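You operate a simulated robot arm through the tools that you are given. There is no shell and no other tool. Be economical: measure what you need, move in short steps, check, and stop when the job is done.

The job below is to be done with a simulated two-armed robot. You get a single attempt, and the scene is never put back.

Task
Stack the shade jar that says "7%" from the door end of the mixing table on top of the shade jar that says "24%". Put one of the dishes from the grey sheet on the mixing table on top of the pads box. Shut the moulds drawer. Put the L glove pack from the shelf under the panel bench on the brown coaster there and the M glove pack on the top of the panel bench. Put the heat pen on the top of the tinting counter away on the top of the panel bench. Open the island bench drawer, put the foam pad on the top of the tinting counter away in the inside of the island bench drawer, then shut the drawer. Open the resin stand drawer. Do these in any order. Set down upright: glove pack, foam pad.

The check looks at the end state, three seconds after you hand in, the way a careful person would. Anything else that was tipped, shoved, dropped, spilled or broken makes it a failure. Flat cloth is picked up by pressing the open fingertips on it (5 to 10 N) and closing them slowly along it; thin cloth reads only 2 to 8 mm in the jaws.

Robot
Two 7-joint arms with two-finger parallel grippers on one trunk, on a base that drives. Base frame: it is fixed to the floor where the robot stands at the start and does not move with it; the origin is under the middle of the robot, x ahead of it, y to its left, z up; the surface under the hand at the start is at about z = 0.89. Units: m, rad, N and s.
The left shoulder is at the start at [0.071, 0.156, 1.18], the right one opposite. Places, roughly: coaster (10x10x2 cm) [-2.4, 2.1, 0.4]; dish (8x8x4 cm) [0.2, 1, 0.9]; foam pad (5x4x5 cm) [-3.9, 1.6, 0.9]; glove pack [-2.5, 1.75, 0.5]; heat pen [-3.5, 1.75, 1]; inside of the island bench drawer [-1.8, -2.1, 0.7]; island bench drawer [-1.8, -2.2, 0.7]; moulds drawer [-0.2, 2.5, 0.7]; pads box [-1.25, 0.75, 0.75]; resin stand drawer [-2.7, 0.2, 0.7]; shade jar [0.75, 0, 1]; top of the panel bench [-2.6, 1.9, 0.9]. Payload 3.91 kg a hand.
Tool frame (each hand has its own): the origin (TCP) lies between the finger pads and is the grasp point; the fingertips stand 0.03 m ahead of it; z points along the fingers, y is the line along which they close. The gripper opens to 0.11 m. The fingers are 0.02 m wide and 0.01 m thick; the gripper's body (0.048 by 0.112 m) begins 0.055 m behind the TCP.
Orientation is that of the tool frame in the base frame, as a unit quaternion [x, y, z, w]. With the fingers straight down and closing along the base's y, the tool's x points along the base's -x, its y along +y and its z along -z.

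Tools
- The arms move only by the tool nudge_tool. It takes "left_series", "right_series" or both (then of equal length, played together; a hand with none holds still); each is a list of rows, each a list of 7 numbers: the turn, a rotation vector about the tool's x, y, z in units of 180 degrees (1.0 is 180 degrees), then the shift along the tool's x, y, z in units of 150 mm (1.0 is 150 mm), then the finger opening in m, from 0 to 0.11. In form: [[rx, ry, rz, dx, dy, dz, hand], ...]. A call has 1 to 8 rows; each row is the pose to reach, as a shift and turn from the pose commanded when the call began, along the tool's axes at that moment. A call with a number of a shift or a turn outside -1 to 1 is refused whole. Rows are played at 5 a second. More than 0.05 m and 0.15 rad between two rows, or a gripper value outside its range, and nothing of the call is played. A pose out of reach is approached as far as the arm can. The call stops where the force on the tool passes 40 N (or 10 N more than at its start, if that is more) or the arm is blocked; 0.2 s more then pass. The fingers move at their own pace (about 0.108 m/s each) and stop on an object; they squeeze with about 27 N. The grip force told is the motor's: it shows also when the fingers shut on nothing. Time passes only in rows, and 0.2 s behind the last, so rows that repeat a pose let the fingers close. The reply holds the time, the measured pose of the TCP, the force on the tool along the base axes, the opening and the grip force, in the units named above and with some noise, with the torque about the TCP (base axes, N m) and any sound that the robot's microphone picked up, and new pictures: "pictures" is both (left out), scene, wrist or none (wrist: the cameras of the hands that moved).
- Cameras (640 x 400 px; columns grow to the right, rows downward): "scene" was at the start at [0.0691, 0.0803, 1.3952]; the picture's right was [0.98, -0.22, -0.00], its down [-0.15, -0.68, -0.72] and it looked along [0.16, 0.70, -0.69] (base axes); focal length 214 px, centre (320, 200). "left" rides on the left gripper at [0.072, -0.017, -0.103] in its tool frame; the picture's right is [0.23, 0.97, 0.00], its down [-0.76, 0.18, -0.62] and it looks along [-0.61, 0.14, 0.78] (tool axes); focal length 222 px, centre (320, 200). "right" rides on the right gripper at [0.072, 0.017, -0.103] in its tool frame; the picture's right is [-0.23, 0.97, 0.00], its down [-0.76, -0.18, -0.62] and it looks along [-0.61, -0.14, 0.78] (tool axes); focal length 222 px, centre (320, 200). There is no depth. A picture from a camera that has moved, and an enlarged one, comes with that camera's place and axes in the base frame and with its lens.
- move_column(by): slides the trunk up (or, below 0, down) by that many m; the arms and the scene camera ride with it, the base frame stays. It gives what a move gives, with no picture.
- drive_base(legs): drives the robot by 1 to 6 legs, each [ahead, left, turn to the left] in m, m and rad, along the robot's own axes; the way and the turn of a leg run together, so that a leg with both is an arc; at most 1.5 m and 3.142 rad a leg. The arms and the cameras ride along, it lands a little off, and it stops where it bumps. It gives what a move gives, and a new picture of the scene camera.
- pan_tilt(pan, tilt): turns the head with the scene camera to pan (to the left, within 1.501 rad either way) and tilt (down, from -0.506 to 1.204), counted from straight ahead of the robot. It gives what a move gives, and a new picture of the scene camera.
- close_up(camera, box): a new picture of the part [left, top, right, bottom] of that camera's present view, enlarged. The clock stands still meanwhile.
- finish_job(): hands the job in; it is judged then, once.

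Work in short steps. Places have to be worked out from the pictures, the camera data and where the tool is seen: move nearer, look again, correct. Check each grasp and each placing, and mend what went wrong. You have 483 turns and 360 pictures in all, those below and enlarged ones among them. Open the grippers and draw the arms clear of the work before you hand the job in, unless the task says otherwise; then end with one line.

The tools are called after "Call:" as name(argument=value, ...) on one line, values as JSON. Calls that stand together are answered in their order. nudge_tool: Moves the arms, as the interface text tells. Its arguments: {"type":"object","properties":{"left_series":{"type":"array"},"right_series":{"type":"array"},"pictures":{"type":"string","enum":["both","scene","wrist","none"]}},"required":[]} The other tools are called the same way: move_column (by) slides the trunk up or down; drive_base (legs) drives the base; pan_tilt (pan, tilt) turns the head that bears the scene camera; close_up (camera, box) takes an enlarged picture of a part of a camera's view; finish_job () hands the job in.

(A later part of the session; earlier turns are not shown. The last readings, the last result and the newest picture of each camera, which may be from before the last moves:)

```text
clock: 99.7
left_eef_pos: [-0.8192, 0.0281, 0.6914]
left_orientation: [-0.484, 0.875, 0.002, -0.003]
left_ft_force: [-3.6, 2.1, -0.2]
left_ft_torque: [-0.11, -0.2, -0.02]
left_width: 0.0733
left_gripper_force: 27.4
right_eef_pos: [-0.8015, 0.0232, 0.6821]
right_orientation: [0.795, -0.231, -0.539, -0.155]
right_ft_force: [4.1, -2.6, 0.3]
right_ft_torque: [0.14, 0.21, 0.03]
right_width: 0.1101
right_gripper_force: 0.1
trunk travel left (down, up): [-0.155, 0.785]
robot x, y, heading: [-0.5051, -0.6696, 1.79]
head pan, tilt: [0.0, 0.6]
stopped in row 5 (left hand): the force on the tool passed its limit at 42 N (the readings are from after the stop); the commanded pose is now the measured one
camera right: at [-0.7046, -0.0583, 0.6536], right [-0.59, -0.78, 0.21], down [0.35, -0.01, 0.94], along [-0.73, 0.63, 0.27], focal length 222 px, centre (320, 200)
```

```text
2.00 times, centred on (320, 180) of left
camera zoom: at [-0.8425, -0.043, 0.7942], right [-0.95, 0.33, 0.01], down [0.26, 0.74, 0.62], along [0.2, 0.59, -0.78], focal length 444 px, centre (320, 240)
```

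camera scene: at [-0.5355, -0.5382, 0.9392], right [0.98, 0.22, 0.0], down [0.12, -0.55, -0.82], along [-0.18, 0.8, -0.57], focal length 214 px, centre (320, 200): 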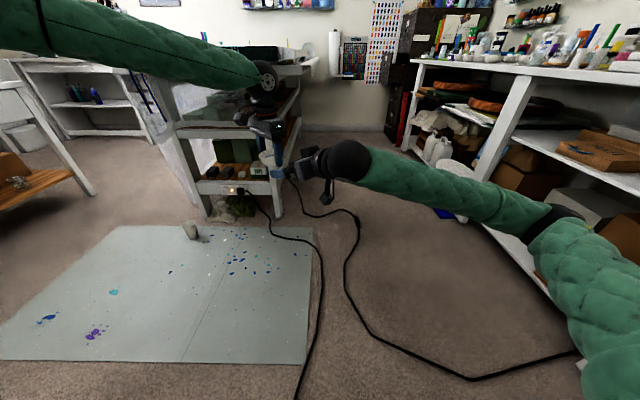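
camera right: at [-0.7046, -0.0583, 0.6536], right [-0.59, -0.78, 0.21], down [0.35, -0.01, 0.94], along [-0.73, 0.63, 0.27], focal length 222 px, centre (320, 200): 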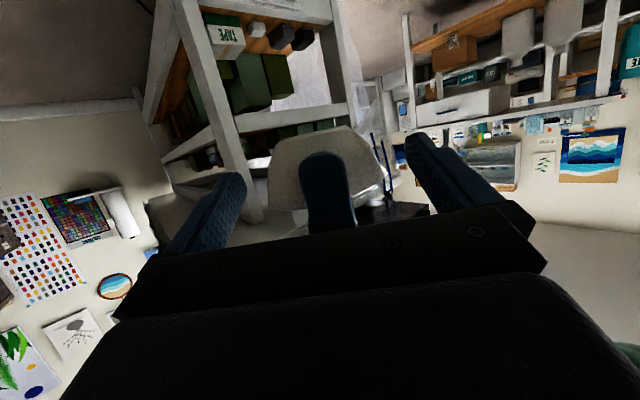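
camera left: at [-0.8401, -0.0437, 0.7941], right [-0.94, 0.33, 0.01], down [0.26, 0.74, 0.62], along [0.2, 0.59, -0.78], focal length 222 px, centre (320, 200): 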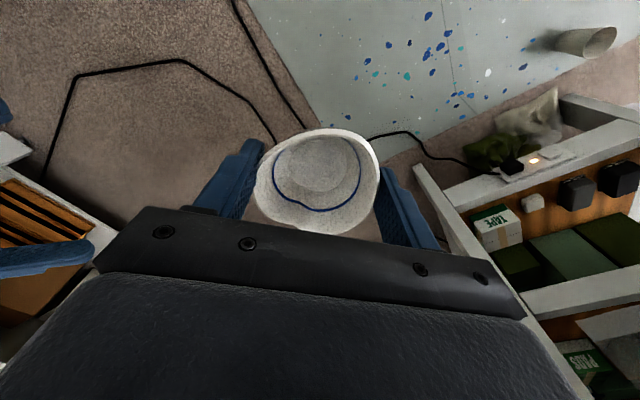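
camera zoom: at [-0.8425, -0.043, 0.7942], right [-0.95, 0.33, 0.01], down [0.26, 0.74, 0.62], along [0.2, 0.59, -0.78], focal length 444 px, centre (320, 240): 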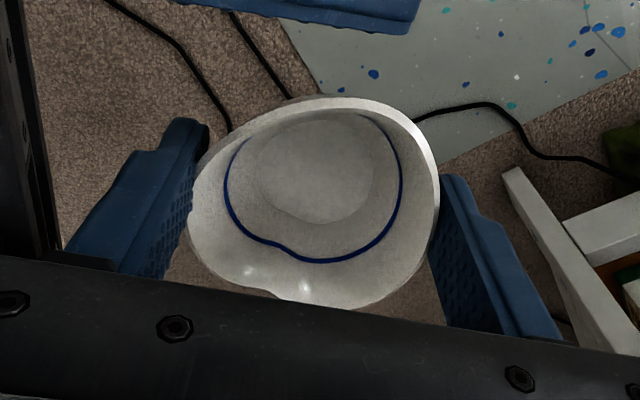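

The right palm touched the near left finger. Back off 5 mm and close the right fingers gently.

Call:
nudge_tool(right_series=[[0, 0, 0, 0.012, 0, -0.035, 0.11], [0, 0, 0, 0.012, 0, -0.035, 0.09], [0, 0, 0, 0.012, 0, -0.035, 0.08], [0, 0, 0, 0.012, 0, -0.035, 0.07], [0, 0, 0, 0.012, 0, -0.035, 0.06], [0, 0, 0, 0.012, 0, -0.035, 0.05]], pictures="none")

Call:
close_up(camera="left", box=[160, 80, 480, 280])

Call:
close_up(camera="right", box=[160, 80, 480, 280])

```text
clock: 101.0
left_eef_pos: [-0.8176, 0.0271, 0.6906]
left_orientation: [-0.483, 0.876, 0.001, -0.003]
left_ft_force: [-0.8, -0.2, 0.3]
left_ft_torque: [-0.02, 0.0, 0.0]
left_width: 0.0733
left_gripper_force: 27.3
right_eef_pos: [-0.7948, 0.0184, 0.6818]
right_orientation: [0.794, -0.231, -0.54, -0.156]
right_ft_force: [1.0, 0.2, 0.0]
right_ft_torque: [0.04, 0.02, -0.04]
right_width: 0.0763
right_gripper_force: 26.8
trunk travel left (down, up): [-0.155, 0.785]
robot x, y, heading: [-0.5088, -0.674, 1.79]
head pan, tilt: [0.0, 0.6]
```

```text
2.00 times, centred on (320, 180) of left
camera zoom: at [-0.8423, -0.043, 0.794], right [-0.94, 0.33, 0.01], down [0.26, 0.74, 0.62], along [0.2, 0.59, -0.78], focal length 444 px, centre (320, 240)
```

zoom: 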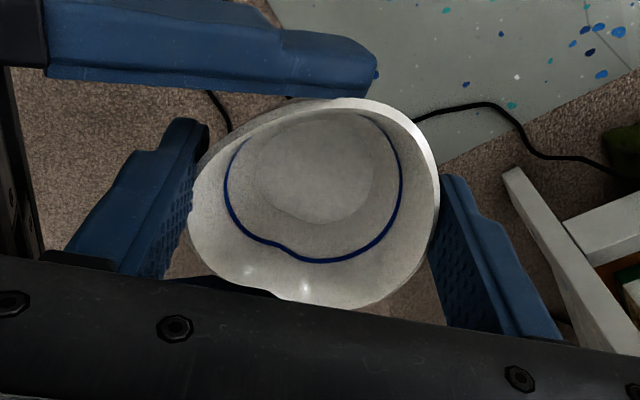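

```text
2.00 times, centred on (320, 180) of right
camera zoom: at [-0.6997, -0.061, 0.6538], right [-0.59, -0.78, 0.21], down [0.35, -0.01, 0.94], along [-0.73, 0.63, 0.27], focal length 444 px, centre (320, 240)
```

zoom: 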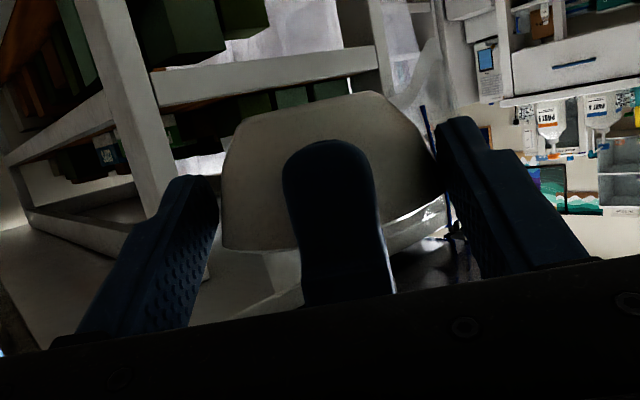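

Both hands hold it. Open the left only slightly (0.084, little room to the palm), then lift it straight up.

Call:
nudge_tool(left_series=[[0, 0, 0, 0, 0, 0, 0.078], [0, 0, 0, 0, 0, 0, 0.082], [0, 0, 0, 0, 0, 0, 0.083], [0, 0, 0, 0, 0, -0.06, 0.083], [0, 0, 0, 0, 0, -0.15, 0.083], [0, 0, 0, 0, 0, -0.4, 0.083], [0, 0, 0, 0, 0, -0.7, 0.083], [0, 0, 0, 0, 0, -1.0, 0.083]], pictures="wrist")

Call:
close_up(camera="right", box=[160, 80, 480, 280])

```text
clock: 102.8
left_eef_pos: [-0.8198, 0.0273, 0.8408]
left_orientation: [-0.482, 0.876, 0.001, -0.002]
left_ft_force: [0.7, -0.4, 0.4]
left_ft_torque: [-0.04, 0.02, 0.0]
left_width: 0.0831
left_gripper_force: 0.0
right_eef_pos: [-0.795, 0.02, 0.6823]
right_orientation: [0.795, -0.231, -0.539, -0.155]
right_ft_force: [0.6, 0.2, 0.5]
right_ft_torque: [0.01, -0.02, -0.02]
right_width: 0.076
right_gripper_force: 27.0
trunk travel left (down, up): [-0.155, 0.785]
robot x, y, heading: [-0.5051, -0.679, 1.792]
head pan, tilt: [0.0, 0.6]
camera left: at [-0.8439, -0.0433, 0.9446], right [-0.94, 0.33, 0.01], down [0.26, 0.74, 0.62], along [0.2, 0.59, -0.78], focal length 222 px, centre (320, 200)
```

left: 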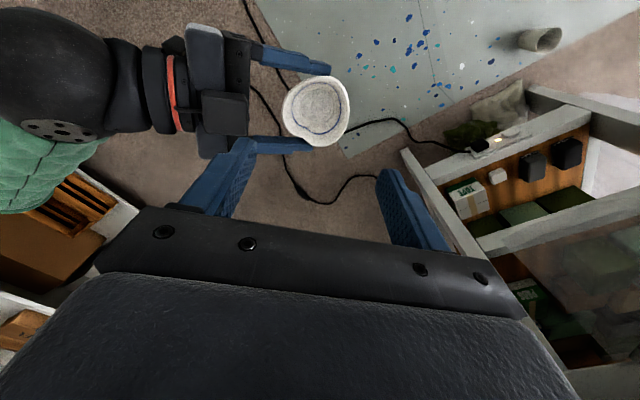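

```text
2.00 times, centred on (320, 180) of right
camera zoom: at [-0.6997, -0.0611, 0.6538], right [-0.59, -0.78, 0.21], down [0.35, -0.01, 0.94], along [-0.73, 0.63, 0.27], focal length 444 px, centre (320, 240)
```

zoom: 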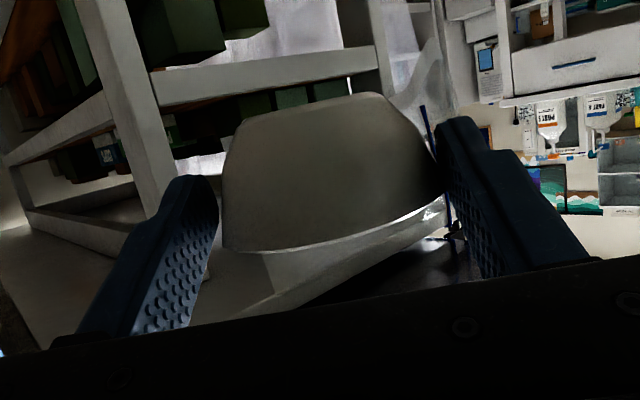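

Hand-over done: the right hand holds the dish level. Now retract the left hand up and back toward the body.

Call:
nudge_tool(left_series=[[0, 0, 0, 0, 0, -0.3, 0.083], [0, 0, 0, 0.2, -0.06, -0.55, 0.083], [0, 0, 0, 0.4, -0.12, -0.75, 0.083], [0, 0, 0, 0.65, -0.18, -0.9, 0.083], [0, 0, 0, 0.94, -0.24, -1.0, 0.083]], pictures="none")

Call:
nudge_tool(left_series=[[0, 0, 0, 0.2, -0.06, -0.25, 0.083], [0, 0, 0, 0.4, -0.12, -0.5, 0.083], [0, 0, 0, 0.65, -0.18, -0.75, 0.083], [0, 0, 0, 0.94, -0.24, -1.0, 0.083]], pictures="none")

Call:
pan_tilt(pan=0.2, tilt=0.3)

```text
clock: 104.0
left_eef_pos: [-0.8623, -0.1118, 0.9908]
left_orientation: [-0.483, 0.876, 0.002, -0.003]
left_ft_force: [-0.5, 0.4, 0.5]
left_ft_torque: [0.01, 0.02, -0.02]
left_width: 0.083
left_gripper_force: 0.0
right_eef_pos: [-0.7944, 0.0203, 0.684]
right_orientation: [0.794, -0.232, -0.54, -0.157]
right_ft_force: [-0.1, -0.2, -0.5]
right_ft_torque: [-0.04, 0.0, -0.01]
right_width: 0.076
right_gripper_force: 26.8
trunk travel left (down, up): [-0.155, 0.785]
robot x, y, heading: [-0.5052, -0.6723, 1.793]
head pan, tilt: [0.0, 0.6]
```

```text
refused: row 3 steps farther than a row can; nothing moved
```

```text
clock: 104.8
left_eef_pos: [-0.864, -0.1113, 0.9908]
left_orientation: [-0.482, 0.876, 0.001, -0.003]
left_ft_force: [-0.9, 0.4, -0.3]
left_ft_torque: [-0.01, -0.02, 0.01]
left_width: 0.0829
left_gripper_force: 0.0
right_eef_pos: [-0.795, 0.0191, 0.6824]
right_orientation: [0.795, -0.23, -0.54, -0.154]
right_ft_force: [-0.3, -1.0, -0.9]
right_ft_torque: [0.01, -0.03, -0.01]
right_width: 0.0756
right_gripper_force: 27.5
trunk travel left (down, up): [-0.155, 0.785]
robot x, y, heading: [-0.5041, -0.672, 1.795]
head pan, tilt: [0.201, 0.3]
camera scene: at [-0.5542, -0.5393, 0.9666], right [0.91, 0.41, 0.0], down [0.12, -0.27, -0.95], along [-0.39, 0.87, -0.3], focal length 214 px, centre (320, 200)
```

scene: 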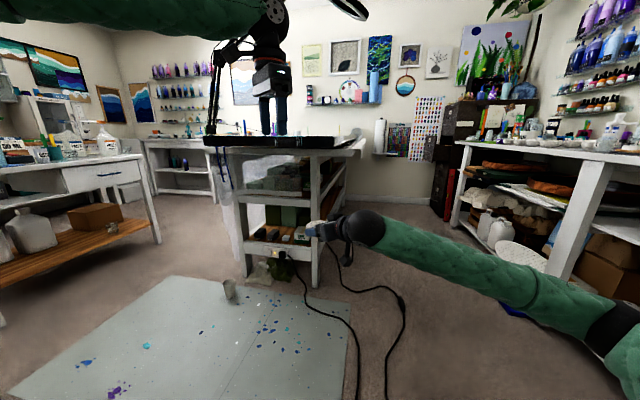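

Call:
nudge_tool(left_series=[[0, 0, 0, 0.18, -0.06, -0.2, 0.083], [0, 0, 0, 0.36, -0.12, -0.4, 0.083], [0, 0, 0, 0.54, -0.18, -0.6, 0.083], [0, 0, 0, 0.72, -0.2, -0.8, 0.083], [0, 0, 0, 0.9, -0.24, -1.0, 0.083]], pictures="none")

Call:
close_up(camera="scene", box=[200, 120, 380, 240])

```text
clock: 106.0
left_eef_pos: [-0.9011, -0.2461, 1.1396]
left_orientation: [-0.483, 0.875, 0.002, -0.003]
left_ft_force: [-0.9, 0.3, 1.5]
left_ft_torque: [0.01, 0.01, 0.03]
left_width: 0.0831
left_gripper_force: 0.0
right_eef_pos: [-0.7963, 0.0203, 0.6835]
right_orientation: [0.794, -0.231, -0.54, -0.156]
right_ft_force: [0.4, -0.6, 0.6]
right_ft_torque: [-0.01, -0.05, 0.01]
right_width: 0.0755
right_gripper_force: 26.8
trunk travel left (down, up): [-0.155, 0.785]
robot x, y, heading: [-0.5009, -0.6742, 1.795]
head pan, tilt: [0.201, 0.3]
```

```text
3.33 times, centred on (290, 180) of scene
camera zoom: at [-0.5541, -0.5395, 0.9668], right [0.91, 0.41, 0.0], down [0.12, -0.27, -0.96], along [-0.39, 0.87, -0.3], focal length 715 px, centre (420, 267)
```

zoom: 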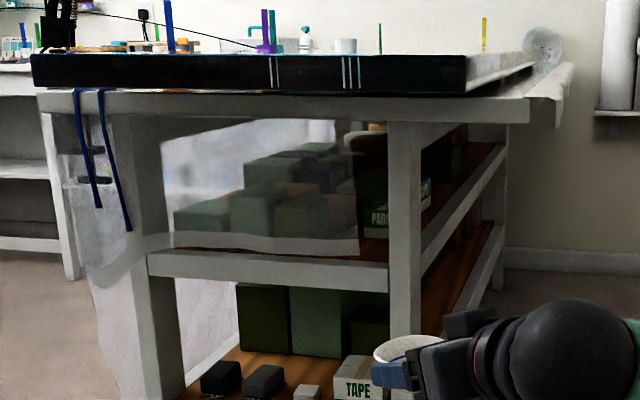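

I'll turn left in the open, then slide into the aisle so the right hand points at the bench's front side.

Call:
drive_base(legs=[[0, 0, 0.565], [-0.2485, -0.246, 0], [0.5, -0.5, 0]])

Call:
pan_tilt(pan=0.4, tilt=0.3)

```text
clock: 113.3
left_eef_pos: [-0.712, 0.1696, 1.14]
left_orientation: [-0.707, 0.708, 0.0, -0.003]
left_ft_force: [-0.1, 0.0, -0.2]
left_ft_torque: [0.0, 0.01, -0.01]
left_width: 0.083
left_gripper_force: 0.1
right_eef_pos: [-0.7631, 0.4524, 0.6819]
right_orientation: [0.827, -0.002, -0.562, 0.0]
right_ft_force: [-0.4, 0.2, 0.4]
right_ft_torque: [0.04, -0.02, 0.01]
right_width: 0.0753
right_gripper_force: 27.0
trunk travel left (down, up): [-0.155, 0.785]
robot x, y, heading: [-0.148, 0.0197, 2.352]
head pan, tilt: [0.201, 0.3]
camera scene: at [-0.2616, 0.1065, 0.9667], right [0.55, 0.83, 0.0], down [0.25, -0.16, -0.96], along [-0.8, 0.53, -0.3], focal length 214 px, centre (320, 200)
```

scene: 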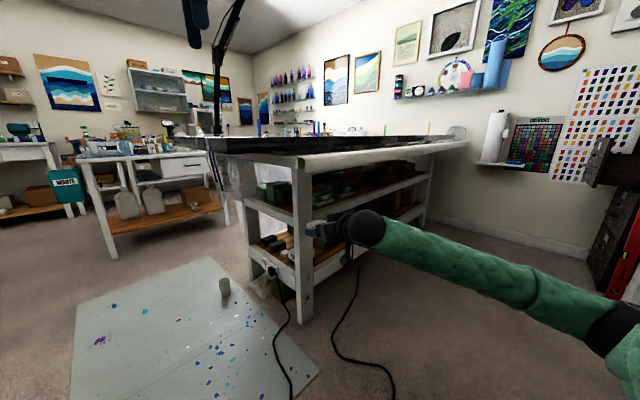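

```text
clock: 114.1
left_eef_pos: [-0.7114, 0.1707, 1.1415]
left_orientation: [-0.706, 0.708, 0.001, -0.003]
left_ft_force: [-0.3, -0.3, 0.2]
left_ft_torque: [0.01, -0.02, -0.01]
left_width: 0.0832
left_gripper_force: 0.0
right_eef_pos: [-0.7635, 0.4524, 0.6834]
right_orientation: [0.827, -0.002, -0.562, 0.0]
right_ft_force: [-0.6, -0.2, 0.0]
right_ft_torque: [0.0, -0.03, -0.01]
right_width: 0.075
right_gripper_force: 27.1
trunk travel left (down, up): [-0.155, 0.785]
robot x, y, heading: [-0.1465, 0.0167, 2.356]
head pan, tilt: [0.4, 0.3]
camera scene: at [-0.2703, 0.0901, 0.9667], right [0.38, 0.93, 0.0], down [0.27, -0.11, -0.96], along [-0.88, 0.36, -0.3], focal length 214 px, centre (320, 200)
```

scene: 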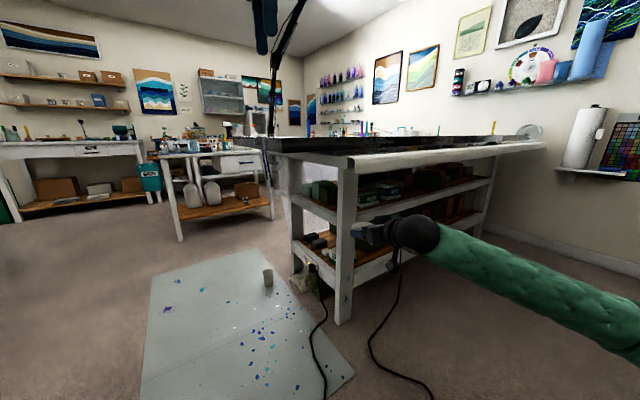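

Zoom on the bench front opening.

Call:
close_up(camera="scene", box=[330, 140, 510, 260])

```text
3.33 times, centred on (420, 200) of scene
camera zoom: at [-0.2703, 0.0901, 0.9667], right [0.38, 0.93, 0.0], down [0.27, -0.11, -0.96], along [-0.88, 0.36, -0.3], focal length 715 px, centre (-13, 200)
```

zoom: 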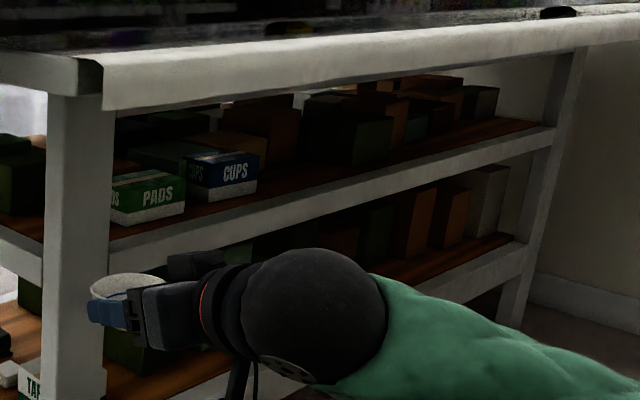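

I need accurate heights of the opening. Lower the trunk so the camera looks nearly level into it.

Call:
move_column(by=-0.15)

Call:
pan_tilt(pan=0.3, tilt=0.0)

Call:
close_up(camera="scene", box=[240, 170, 480, 320])

```text
clock: 115.8
left_eef_pos: [-0.7116, 0.1707, 0.9909]
left_orientation: [-0.706, 0.708, 0.002, -0.004]
left_ft_force: [-0.1, -0.3, 0.8]
left_ft_torque: [0.01, 0.03, 0.02]
left_width: 0.0831
left_gripper_force: 0.1
right_eef_pos: [-0.7623, 0.4527, 0.5327]
right_orientation: [0.828, -0.001, -0.561, 0.001]
right_ft_force: [0.0, -0.5, 0.2]
right_ft_torque: [-0.01, -0.02, 0.04]
right_width: 0.0747
right_gripper_force: 27.0
trunk travel left (down, up): [-0.005, 0.935]
robot x, y, heading: [-0.1474, 0.0195, 2.356]
head pan, tilt: [0.4, 0.3]
```

```text
clock: 116.6
left_eef_pos: [-0.7113, 0.1703, 0.9905]
left_orientation: [-0.707, 0.707, 0.001, -0.003]
left_ft_force: [-0.4, 0.4, 0.2]
left_ft_torque: [-0.01, 0.03, 0.0]
left_width: 0.083
left_gripper_force: 0.1
right_eef_pos: [-0.7637, 0.4521, 0.5327]
right_orientation: [0.828, -0.002, -0.561, 0.001]
right_ft_force: [-0.2, -0.1, 0.6]
right_ft_torque: [0.01, -0.03, -0.04]
right_width: 0.075
right_gripper_force: 27.7
trunk travel left (down, up): [-0.005, 0.935]
robot x, y, heading: [-0.1509, 0.0212, 2.353]
head pan, tilt: [0.3, 0.0]
camera scene: at [-0.2633, 0.0968, 0.8444], right [0.47, 0.88, 0.0], down [0.0, 0.0, -1.0], along [-0.88, 0.47, 0.0], focal length 214 px, centre (320, 200)
```

scene: 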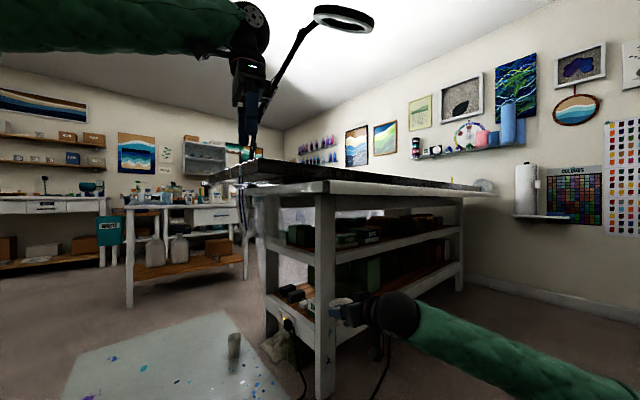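

```text
2.67 times, centred on (360, 245) of scene
camera zoom: at [-0.2633, 0.0968, 0.8444], right [0.47, 0.88, 0.0], down [0.0, 0.0, -1.0], along [-0.88, 0.47, 0.0], focal length 572 px, centre (213, 80)
```

zoom: 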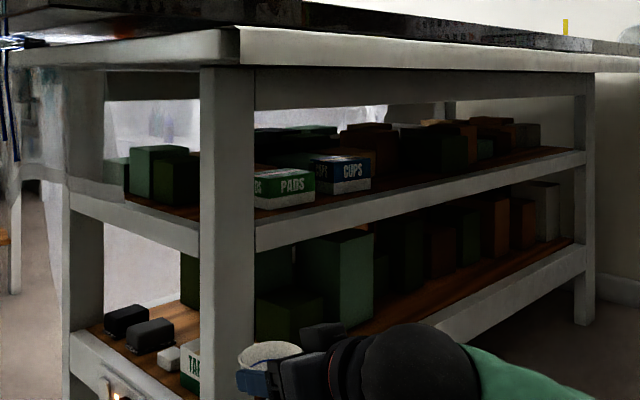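

The opening spans about z 0.62 (rail) to 0.80 (apron). I raise the trunk so the dish is at z≈0.72 and slide to the box's y for a closer view.

Call:
move_column(by=0.19)

Call:
drive_base(legs=[[0.198, -0.198, 0]])

Call:
pan_tilt(pan=0.3, tilt=0.25)

Call:
close_up(camera="scene", box=[180, 120, 460, 295])

```text
clock: 118.7
left_eef_pos: [-0.7118, 0.1701, 1.1807]
left_orientation: [-0.706, 0.708, 0.0, -0.003]
left_ft_force: [-0.5, -0.5, 0.0]
left_ft_torque: [0.02, 0.0, 0.01]
left_width: 0.0832
left_gripper_force: 0.0
right_eef_pos: [-0.7634, 0.4517, 0.7221]
right_orientation: [0.827, -0.002, -0.562, 0.0]
right_ft_force: [0.6, 0.3, -1.9]
right_ft_torque: [-0.03, -0.01, 0.01]
right_width: 0.0746
right_gripper_force: 26.8
trunk travel left (down, up): [-0.195, 0.745]
robot x, y, heading: [-0.1486, 0.0213, 2.353]
head pan, tilt: [0.3, 0.0]
```

```text
clock: 120.7
left_eef_pos: [-0.707, 0.4524, 1.1812]
left_orientation: [-0.706, 0.708, 0.0, -0.003]
left_ft_force: [-0.5, 0.3, -0.6]
left_ft_torque: [0.0, -0.01, -0.02]
left_width: 0.0834
left_gripper_force: 0.1
right_eef_pos: [-0.7583, 0.7341, 0.7224]
right_orientation: [0.827, -0.003, -0.562, 0.0]
right_ft_force: [0.0, 0.3, -1.3]
right_ft_torque: [0.01, -0.03, 0.02]
right_width: 0.075
right_gripper_force: 26.9
trunk travel left (down, up): [-0.195, 0.745]
robot x, y, heading: [-0.1455, 0.2973, 2.351]
head pan, tilt: [0.3, 0.0]
camera scene: at [-0.2584, 0.3779, 1.0344], right [0.47, 0.88, 0.0], down [0.0, 0.0, -1.0], along [-0.88, 0.47, 0.0], focal length 214 px, centre (320, 200)
```

scene: 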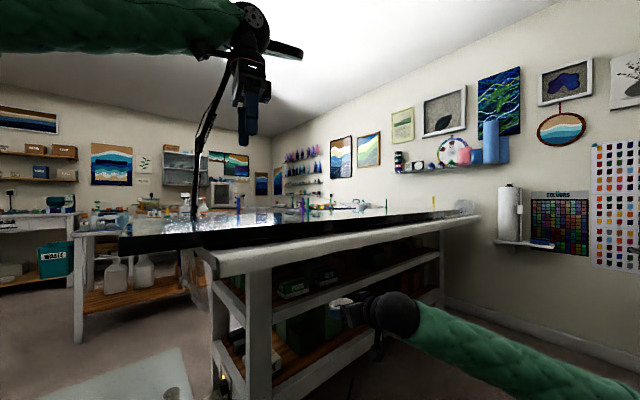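

```text
clock: 121.4
left_eef_pos: [-0.706, 0.4507, 1.1815]
left_orientation: [-0.706, 0.709, 0.0, -0.004]
left_ft_force: [0.2, 0.6, -1.0]
left_ft_torque: [0.03, -0.02, 0.02]
left_width: 0.0831
left_gripper_force: 0.1
right_eef_pos: [-0.7564, 0.7331, 0.7214]
right_orientation: [0.828, -0.002, -0.561, 0.0]
right_ft_force: [-0.3, 0.5, -2.1]
right_ft_torque: [0.01, -0.01, -0.02]
right_width: 0.0744
right_gripper_force: 27.0
trunk travel left (down, up): [-0.195, 0.745]
robot x, y, heading: [-0.1425, 0.3005, 2.354]
head pan, tilt: [0.3, 0.25]
camera scene: at [-0.2614, 0.379, 1.0115], right [0.47, 0.88, 0.0], down [0.22, -0.12, -0.97], along [-0.86, 0.46, -0.25], focal length 214 px, centre (320, 200)
```

scene: 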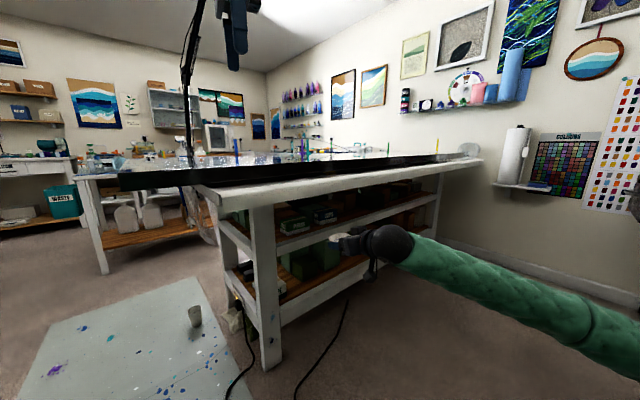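

```text
2.29 times, centred on (320, 208) of scene
camera zoom: at [-0.2614, 0.379, 1.0115], right [0.47, 0.88, 0.0], down [0.22, -0.12, -0.97], along [-0.86, 0.46, -0.25], focal length 490 px, centre (320, 183)
```

zoom: 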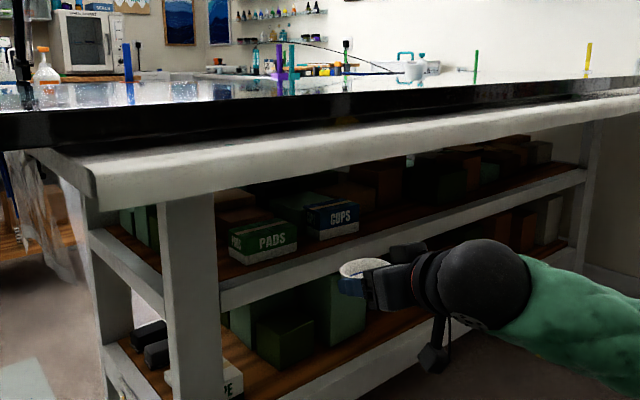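

Triangulating: PADS box top ≈0.66, spans x −1.155…−1.245, y 0.68…0.81. The wrist must clear the apron (0.80), so I flatten the hand pitch by ~10° and tuck the left hand away from the lamp.

Call:
nudge_tool(left_series=[[0, 0, 0, 0.3, 0, 0, 0.083], [0, 0, 0, 0.6, 0, 0.1, 0.083], [0, 0, 0, 0.9, 0, 0.2, 0.083]], right_series=[[0, -0.027, 0, 0, 0, 0, 0.03], [0, -0.053, 0, 0, 0, 0, 0.03], [0, -0.053, 0, 0, 0, 0, 0.03]], pictures="none")

Call:
nudge_tool(left_series=[[0, 0, 0, 0.2, 0, 0.1, 0.083], [0, 0, 0, 0.4, 0, 0.2, 0.083], [0, 0, 0, 0.5, 0, 0.3, 0.083]], pictures="none")

Call:
close_up(camera="scene", box=[250, 190, 470, 330])

```text
clock: 122.2
left_eef_pos: [-0.7083, 0.3178, 1.1503]
left_orientation: [-0.706, 0.708, 0.0, -0.003]
left_ft_force: [0.5, -0.3, 0.0]
left_ft_torque: [-0.03, -0.01, 0.0]
left_width: 0.0833
left_gripper_force: 0.1
right_eef_pos: [-0.758, 0.7334, 0.723]
right_orientation: [0.777, -0.002, -0.629, 0.0]
right_ft_force: [-0.8, 0.1, -0.4]
right_ft_torque: [0.0, -0.02, 0.02]
right_width: 0.0746
right_gripper_force: 26.9
trunk travel left (down, up): [-0.195, 0.745]
robot x, y, heading: [-0.1465, 0.3008, 2.35]
head pan, tilt: [0.3, 0.25]
```

```text
clock: 123.0
left_eef_pos: [-0.7082, 0.242, 1.1073]
left_orientation: [-0.706, 0.708, 0.0, -0.003]
left_ft_force: [0.1, -0.3, -0.1]
left_ft_torque: [0.0, 0.03, 0.01]
left_width: 0.0831
left_gripper_force: 0.0
right_eef_pos: [-0.7575, 0.7339, 0.7226]
right_orientation: [0.779, -0.003, -0.628, 0.0]
right_ft_force: [0.4, 0.8, -1.1]
right_ft_torque: [-0.01, -0.05, -0.01]
right_width: 0.0745
right_gripper_force: 27.2
trunk travel left (down, up): [-0.195, 0.745]
robot x, y, heading: [-0.1457, 0.3006, 2.355]
head pan, tilt: [0.3, 0.25]
```

```text
2.86 times, centred on (360, 260) of scene
camera zoom: at [-0.2613, 0.379, 1.0115], right [0.47, 0.88, 0.0], down [0.22, -0.12, -0.97], along [-0.86, 0.46, -0.25], focal length 613 px, centre (206, 29)
```

zoom: 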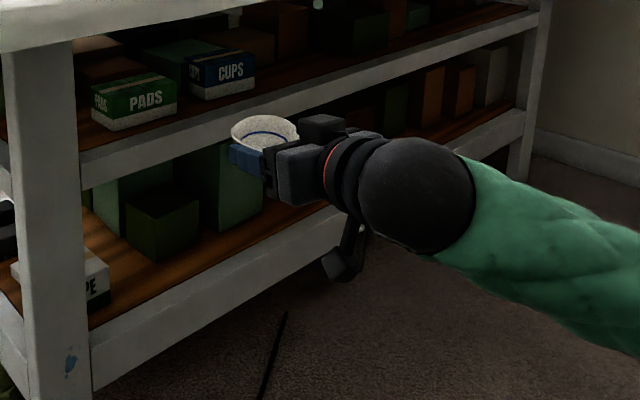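

The camera under the hand would foul the rail at the flatter pitch; at the original pitch with the dish set slightly toward the box front, both clear. Restore the pitch and drive 0.2 m toward the bench.

Call:
nudge_tool(right_series=[[0, 0.027, 0, 0, 0, 0, 0.03], [0, 0.053, 0, 0, 0, 0, 0.03], [0, 0.053, 0, 0, 0, 0, 0.03]], pictures="none")

Call:
drive_base(legs=[[0.148, 0.1345, 0]])

Call:
pan_tilt(pan=0.3, tilt=0.5)

Call:
close_up(camera="scene", box=[200, 100, 480, 275])

```text
clock: 123.8
left_eef_pos: [-0.7086, 0.242, 1.1088]
left_orientation: [-0.705, 0.709, 0.001, -0.003]
left_ft_force: [0.4, 0.5, 0.1]
left_ft_torque: [0.02, 0.01, 0.01]
left_width: 0.0832
left_gripper_force: 0.1
right_eef_pos: [-0.7582, 0.7325, 0.7238]
right_orientation: [0.828, -0.002, -0.561, 0.0]
right_ft_force: [0.2, -0.3, -1.2]
right_ft_torque: [-0.01, 0.0, 0.02]
right_width: 0.0746
right_gripper_force: 28.1
trunk travel left (down, up): [-0.195, 0.745]
robot x, y, heading: [-0.1455, 0.2993, 2.352]
head pan, tilt: [0.3, 0.25]
```

```text
clock: 125.4
left_eef_pos: [-0.9083, 0.2536, 1.1079]
left_orientation: [-0.706, 0.708, 0.001, -0.003]
left_ft_force: [-0.2, 0.1, -0.3]
left_ft_torque: [-0.02, -0.01, -0.02]
left_width: 0.083
left_gripper_force: 0.1
right_eef_pos: [-0.9574, 0.7439, 0.723]
right_orientation: [0.828, -0.002, -0.561, 0.001]
right_ft_force: [-0.5, 0.4, -1.1]
right_ft_torque: [0.0, -0.02, 0.01]
right_width: 0.0744
right_gripper_force: 27.0
trunk travel left (down, up): [-0.195, 0.745]
robot x, y, heading: [-0.34, 0.3134, 2.355]
head pan, tilt: [0.3, 0.25]
camera scene: at [-0.4606, 0.3907, 1.0113], right [0.47, 0.88, 0.0], down [0.22, -0.12, -0.97], along [-0.86, 0.45, -0.25], focal length 214 px, centre (320, 200)
```

scene: 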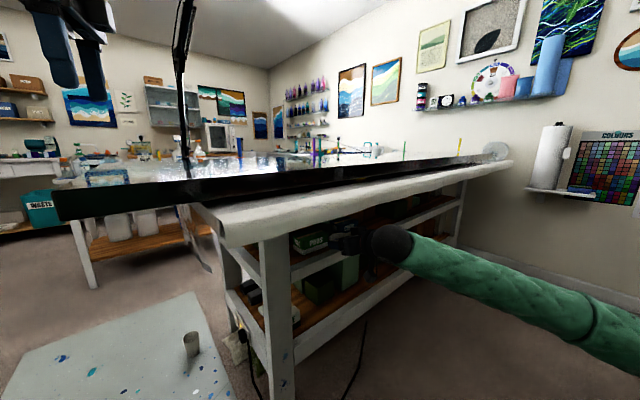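

```text
clock: 126.2
left_eef_pos: [-0.9075, 0.2542, 1.1089]
left_orientation: [-0.707, 0.708, 0.001, -0.004]
left_ft_force: [0.4, 0.6, -0.2]
left_ft_torque: [0.02, 0.01, -0.02]
left_width: 0.0832
left_gripper_force: 0.0
right_eef_pos: [-0.9566, 0.744, 0.7225]
right_orientation: [0.827, -0.001, -0.562, 0.001]
right_ft_force: [-0.8, -0.1, -0.7]
right_ft_torque: [-0.01, -0.03, 0.0]
right_width: 0.0742
right_gripper_force: 27.1
trunk travel left (down, up): [-0.195, 0.745]
robot x, y, heading: [-0.3423, 0.3093, 2.357]
head pan, tilt: [0.3, 0.499]
camera scene: at [-0.458, 0.3896, 0.9884], right [0.47, 0.88, 0.0], down [0.42, -0.22, -0.88], along [-0.78, 0.41, -0.48], focal length 214 px, centre (320, 200)
```

scene: 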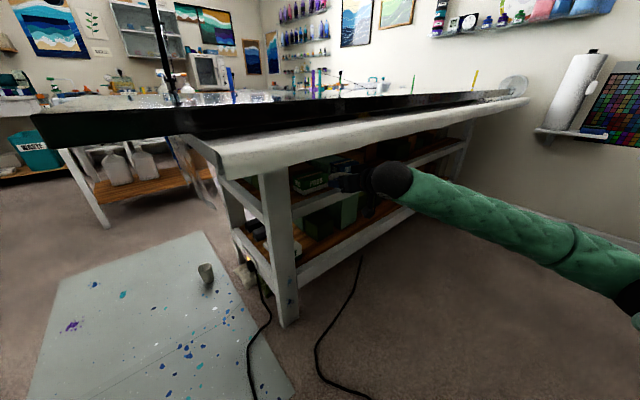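

```text
2.29 times, centred on (340, 188) of scene
camera zoom: at [-0.458, 0.3896, 0.9884], right [0.47, 0.88, 0.0], down [0.42, -0.22, -0.88], along [-0.78, 0.41, -0.48], focal length 490 px, centre (274, 229)
```

zoom: 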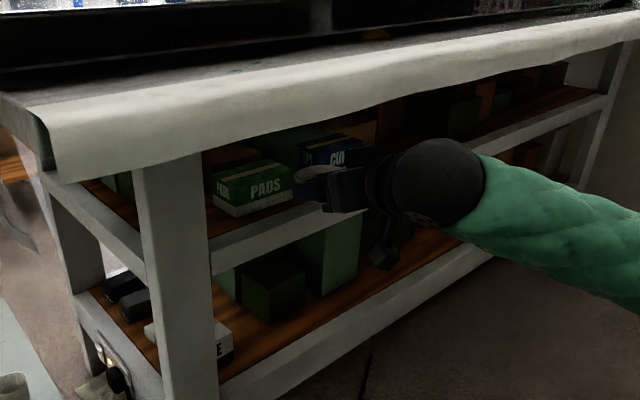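

Advance the arm 0.1 m toward the box at the same height.

Call:
nudge_tool(right_series=[[0, 0, 0, -0.06, 0, 0.155, 0.03], [0, 0, 0, -0.12, 0, 0.31, 0.03], [0, 0, 0, -0.18, 0, 0.465, 0.03], [0, 0, 0, -0.245, 0, 0.62, 0.03]], pictures="none")

Call:
close_up(camera="scene", box=[240, 120, 440, 245])

Call:
close_up(camera="right", box=[0, 0, 640, 400])

```text
clock: 127.2
left_eef_pos: [-0.9074, 0.254, 1.1077]
left_orientation: [-0.707, 0.707, 0.001, -0.003]
left_ft_force: [0.8, 0.1, -0.9]
left_ft_torque: [-0.01, 0.01, -0.04]
left_width: 0.083
left_gripper_force: 0.1
right_eef_pos: [-1.0574, 0.7448, 0.723]
right_orientation: [0.827, -0.003, -0.562, -0.001]
right_ft_force: [-0.4, -0.2, -0.9]
right_ft_torque: [-0.01, -0.04, 0.02]
right_width: 0.0742
right_gripper_force: 27.4
trunk travel left (down, up): [-0.195, 0.745]
robot x, y, heading: [-0.3417, 0.3125, 2.354]
head pan, tilt: [0.3, 0.499]
```

```text
3.20 times, centred on (340, 182) of scene
camera zoom: at [-0.4581, 0.3896, 0.9883], right [0.47, 0.88, 0.0], down [0.42, -0.22, -0.88], along [-0.78, 0.41, -0.48], focal length 686 px, centre (256, 256)
```

zoom: 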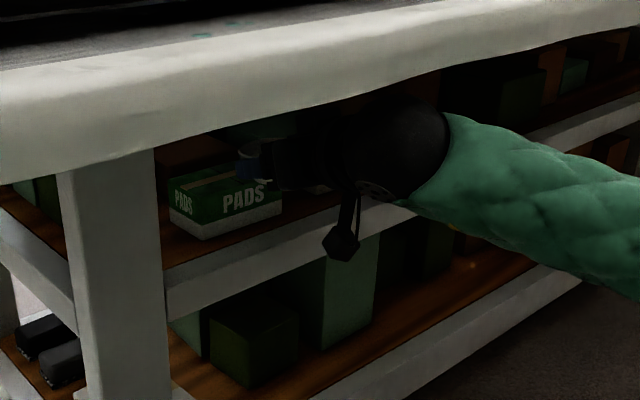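

```text
1.00 times, centred on (320, 200) of right (not enlarged: the box is as wide or as high as the picture)
camera zoom: at [-0.9337, 0.7264, 0.6943], right [-0.09, -0.97, 0.21], down [0.3, 0.18, 0.94], along [-0.95, 0.14, 0.27], focal length 222 px, centre (320, 200)
```

zoom: 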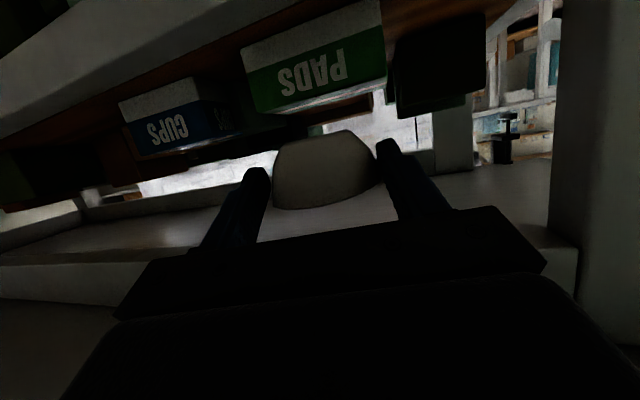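

The wrist view confirms the box: y 0.677–0.805, top ≈0.657. Advance another 0.105 m while sinking 2 cm.

Call:
nudge_tool(right_series=[[0, 0, 0, -0.03, 0, 0.14, 0.03], [0, 0, 0, -0.055, 0, 0.28, 0.03], [0, 0, 0, -0.08, 0, 0.42, 0.03], [0, 0, 0, -0.105, 0, 0.56, 0.03], [0, 0, 0, -0.133, 0, 0.7, 0.03]], pictures="wrist")

Call:
close_up(camera="scene", box=[240, 120, 440, 245])

```text
clock: 128.4
left_eef_pos: [-0.908, 0.2533, 1.1082]
left_orientation: [-0.707, 0.708, 0.0, -0.003]
left_ft_force: [-0.4, 0.4, 0.7]
left_ft_torque: [-0.01, -0.05, -0.05]
left_width: 0.0831
left_gripper_force: 0.0
right_eef_pos: [-1.1638, 0.7439, 0.7025]
right_orientation: [0.828, -0.003, -0.561, -0.001]
right_ft_force: [-0.2, -0.3, -0.6]
right_ft_torque: [0.02, -0.04, -0.03]
right_width: 0.0742
right_gripper_force: 26.9
trunk travel left (down, up): [-0.195, 0.745]
robot x, y, heading: [-0.3423, 0.311, 2.356]
head pan, tilt: [0.3, 0.499]
camera right: at [-1.04, 0.7257, 0.6736], right [-0.09, -0.97, 0.21], down [0.3, 0.18, 0.94], along [-0.95, 0.14, 0.27], focal length 222 px, centre (320, 200)
```

right: 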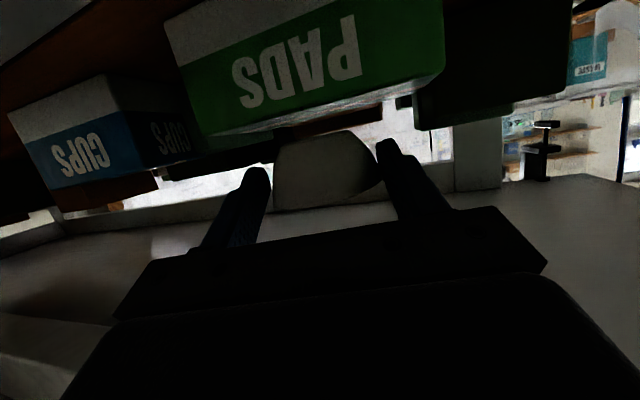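

```text
3.20 times, centred on (340, 182) of scene
camera zoom: at [-0.4581, 0.3896, 0.9883], right [0.47, 0.88, 0.0], down [0.42, -0.22, -0.88], along [-0.78, 0.41, -0.48], focal length 686 px, centre (256, 256)
```

zoom: 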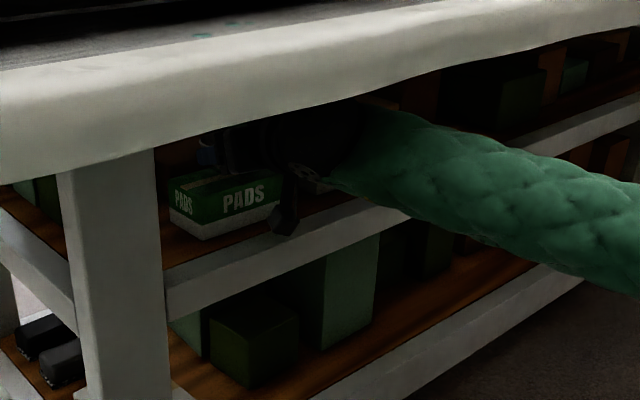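

Dish is above the box. Go 6 mm deeper and lower 1 cm, then check force.

Call:
nudge_tool(right_series=[[0, 0, 0, -0.015, 0, 0.037, 0.03], [0, 0, 0, 0.016, 0, 0.05, 0.03], [0, 0, 0, 0.047, 0, 0.0615, 0.03], [0, 0, 0, 0.047, 0, 0.0615, 0.03]], pictures="none")

```text
clock: 129.4
left_eef_pos: [-0.9067, 0.2526, 1.1081]
left_orientation: [-0.707, 0.708, 0.0, -0.002]
left_ft_force: [-0.2, 0.4, 0.2]
left_ft_torque: [0.01, 0.01, 0.01]
left_width: 0.0832
left_gripper_force: 0.1
right_eef_pos: [-1.1688, 0.7434, 0.6918]
right_orientation: [0.827, -0.002, -0.561, 0.001]
right_ft_force: [0.1, -0.5, 0.0]
right_ft_torque: [0.01, -0.02, -0.01]
right_width: 0.0738
right_gripper_force: 26.7
trunk travel left (down, up): [-0.195, 0.745]
robot x, y, heading: [-0.34, 0.3095, 2.35]
head pan, tilt: [0.3, 0.499]
```

Call:
nudge_tool(right_series=[[0, 0, 0, 0.0186, 0, 0.0074, 0.03], [0, 0, 0, 0.0186, 0, 0.0074, 0.03]], pictures="none")

Call:
nudge_tool(right_series=[[0, 0, 0, 0.0186, 0, 0.0074, 0.03], [0, 0, 0, 0.0186, 0, 0.0074, 0.03]], pictures="wrist")

```text
clock: 130.0
left_eef_pos: [-0.9075, 0.2534, 1.1079]
left_orientation: [-0.706, 0.708, 0.001, -0.003]
left_ft_force: [0.1, 0.1, 0.2]
left_ft_torque: [-0.01, 0.01, 0.02]
left_width: 0.083
left_gripper_force: 0.1
right_eef_pos: [-1.1684, 0.743, 0.6883]
right_orientation: [0.827, -0.001, -0.562, 0.001]
right_ft_force: [-0.4, -0.6, -0.8]
right_ft_torque: [0.01, 0.01, -0.02]
right_width: 0.0739
right_gripper_force: 26.6
trunk travel left (down, up): [-0.195, 0.745]
robot x, y, heading: [-0.3479, 0.3121, 2.355]
head pan, tilt: [0.3, 0.499]
```

```text
clock: 130.6
left_eef_pos: [-0.9069, 0.2532, 1.1095]
left_orientation: [-0.706, 0.708, 0.001, -0.003]
left_ft_force: [-0.3, -0.9, 0.4]
left_ft_torque: [0.02, 0.02, -0.03]
left_width: 0.083
left_gripper_force: 0.0
right_eef_pos: [-1.1691, 0.7439, 0.6865]
right_orientation: [0.828, -0.002, -0.561, 0.0]
right_ft_force: [2.1, -0.1, 4.3]
right_ft_torque: [0.04, 0.06, 0.02]
right_width: 0.0727
right_gripper_force: 27.0
trunk travel left (down, up): [-0.195, 0.745]
robot x, y, heading: [-0.3377, 0.3123, 2.353]
head pan, tilt: [0.3, 0.499]
camera right: at [-1.0446, 0.726, 0.6575], right [-0.09, -0.97, 0.21], down [0.3, 0.18, 0.94], along [-0.95, 0.14, 0.27], focal length 222 px, centre (320, 200)
```

right: 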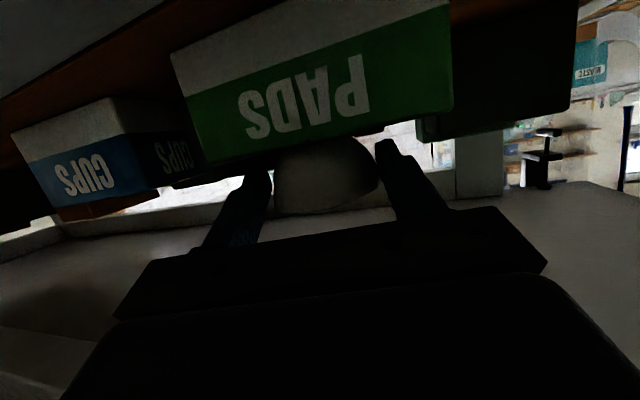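

Contact (≈4 N) – dish rests on the box. Open the fingers slowly.

Call:
nudge_tool(right_series=[[0, 0, 0, 0, 0, 0, 0.075], [0, 0, 0, 0, 0, 0, 0.08], [0, 0, 0, 0, 0, 0, 0.088], [0, 0, 0, 0, 0, 0, 0.096], [0, 0, 0, 0, 0, 0, 0.096]], pictures="wrist")

```text
clock: 131.8
left_eef_pos: [-0.9084, 0.2533, 1.107]
left_orientation: [-0.706, 0.708, 0.001, -0.004]
left_ft_force: [-0.8, -0.1, 0.5]
left_ft_torque: [0.01, 0.01, 0.05]
left_width: 0.0831
left_gripper_force: 0.1
right_eef_pos: [-1.1688, 0.744, 0.6869]
right_orientation: [0.828, -0.002, -0.561, 0.0]
right_ft_force: [-0.4, -0.7, -0.5]
right_ft_torque: [-0.01, 0.0, 0.01]
right_width: 0.096
right_gripper_force: 0.1
trunk travel left (down, up): [-0.195, 0.745]
robot x, y, heading: [-0.3389, 0.3146, 2.351]
head pan, tilt: [0.3, 0.499]
camera right: at [-1.0448, 0.726, 0.6569], right [-0.09, -0.97, 0.21], down [0.3, 0.18, 0.94], along [-0.95, 0.14, 0.27], focal length 222 px, centre (320, 200)
```

right: 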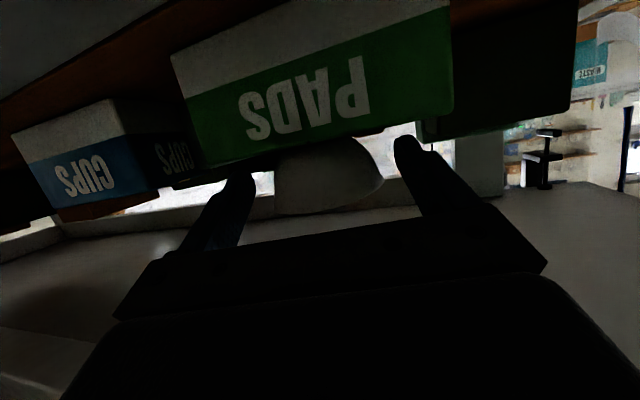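

Released cleanly. Withdraw the hand straight back.

Call:
nudge_tool(right_series=[[0, 0, 0, 0.04, 0, -0.15, 0.096], [0, 0, 0, 0.08, 0, -0.32, 0.096], [0, 0, 0, 0.11, 0, -0.49, 0.096], [0, 0, 0, 0.152, 0, -0.657, 0.096]], pictures="none")

Call:
nudge_tool(right_series=[[0, 0, 0, 0.07, 0, -0.18, 0.096], [0, 0, 0, 0.14, 0, -0.36, 0.096], [0, 0, 0, 0.21, 0, -0.54, 0.096], [0, 0, 0, 0.28, 0, -0.72, 0.096]], pictures="wrist")

Call:
close_up(camera="scene", box=[240, 120, 440, 245])

```text
clock: 132.8
left_eef_pos: [-0.9079, 0.2528, 1.1091]
left_orientation: [0.708, -0.706, -0.001, 0.003]
left_ft_force: [0.8, 0.5, 0.3]
left_ft_torque: [-0.03, 0.0, 0.0]
left_width: 0.0831
left_gripper_force: 0.1
right_eef_pos: [-1.0689, 0.7429, 0.702]
right_orientation: [0.827, -0.001, -0.562, 0.001]
right_ft_force: [-0.3, -0.7, -0.5]
right_ft_torque: [0.03, 0.04, 0.02]
right_width: 0.0962
right_gripper_force: 0.1
trunk travel left (down, up): [-0.195, 0.745]
robot x, y, heading: [-0.3397, 0.3077, 2.36]
head pan, tilt: [0.3, 0.499]
```

```text
clock: 133.8
left_eef_pos: [-0.9075, 0.2528, 1.1088]
left_orientation: [0.708, -0.706, -0.001, 0.003]
left_ft_force: [-0.5, 0.4, 0.0]
left_ft_torque: [-0.01, -0.03, 0.01]
left_width: 0.0828
left_gripper_force: 0.0
right_eef_pos: [-0.9526, 0.7447, 0.7032]
right_orientation: [0.828, -0.002, -0.561, 0.001]
right_ft_force: [-0.1, -0.3, 0.5]
right_ft_torque: [-0.01, 0.03, 0.03]
right_width: 0.0962
right_gripper_force: 0.1
trunk travel left (down, up): [-0.195, 0.745]
robot x, y, heading: [-0.3462, 0.3078, 2.351]
head pan, tilt: [0.3, 0.499]
camera right: at [-0.8298, 0.7264, 0.6746], right [-0.09, -0.97, 0.21], down [0.3, 0.18, 0.94], along [-0.95, 0.14, 0.27], focal length 222 px, centre (320, 200)
```

right: 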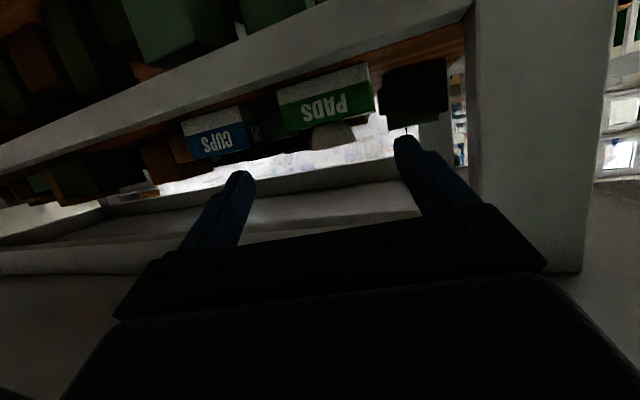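

```text
3.20 times, centred on (340, 182) of scene
camera zoom: at [-0.458, 0.3896, 0.9884], right [0.47, 0.88, 0.0], down [0.42, -0.22, -0.88], along [-0.78, 0.41, -0.48], focal length 686 px, centre (256, 256)
```

zoom: 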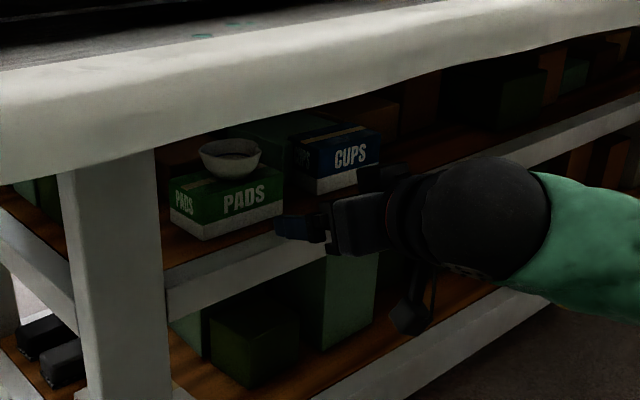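

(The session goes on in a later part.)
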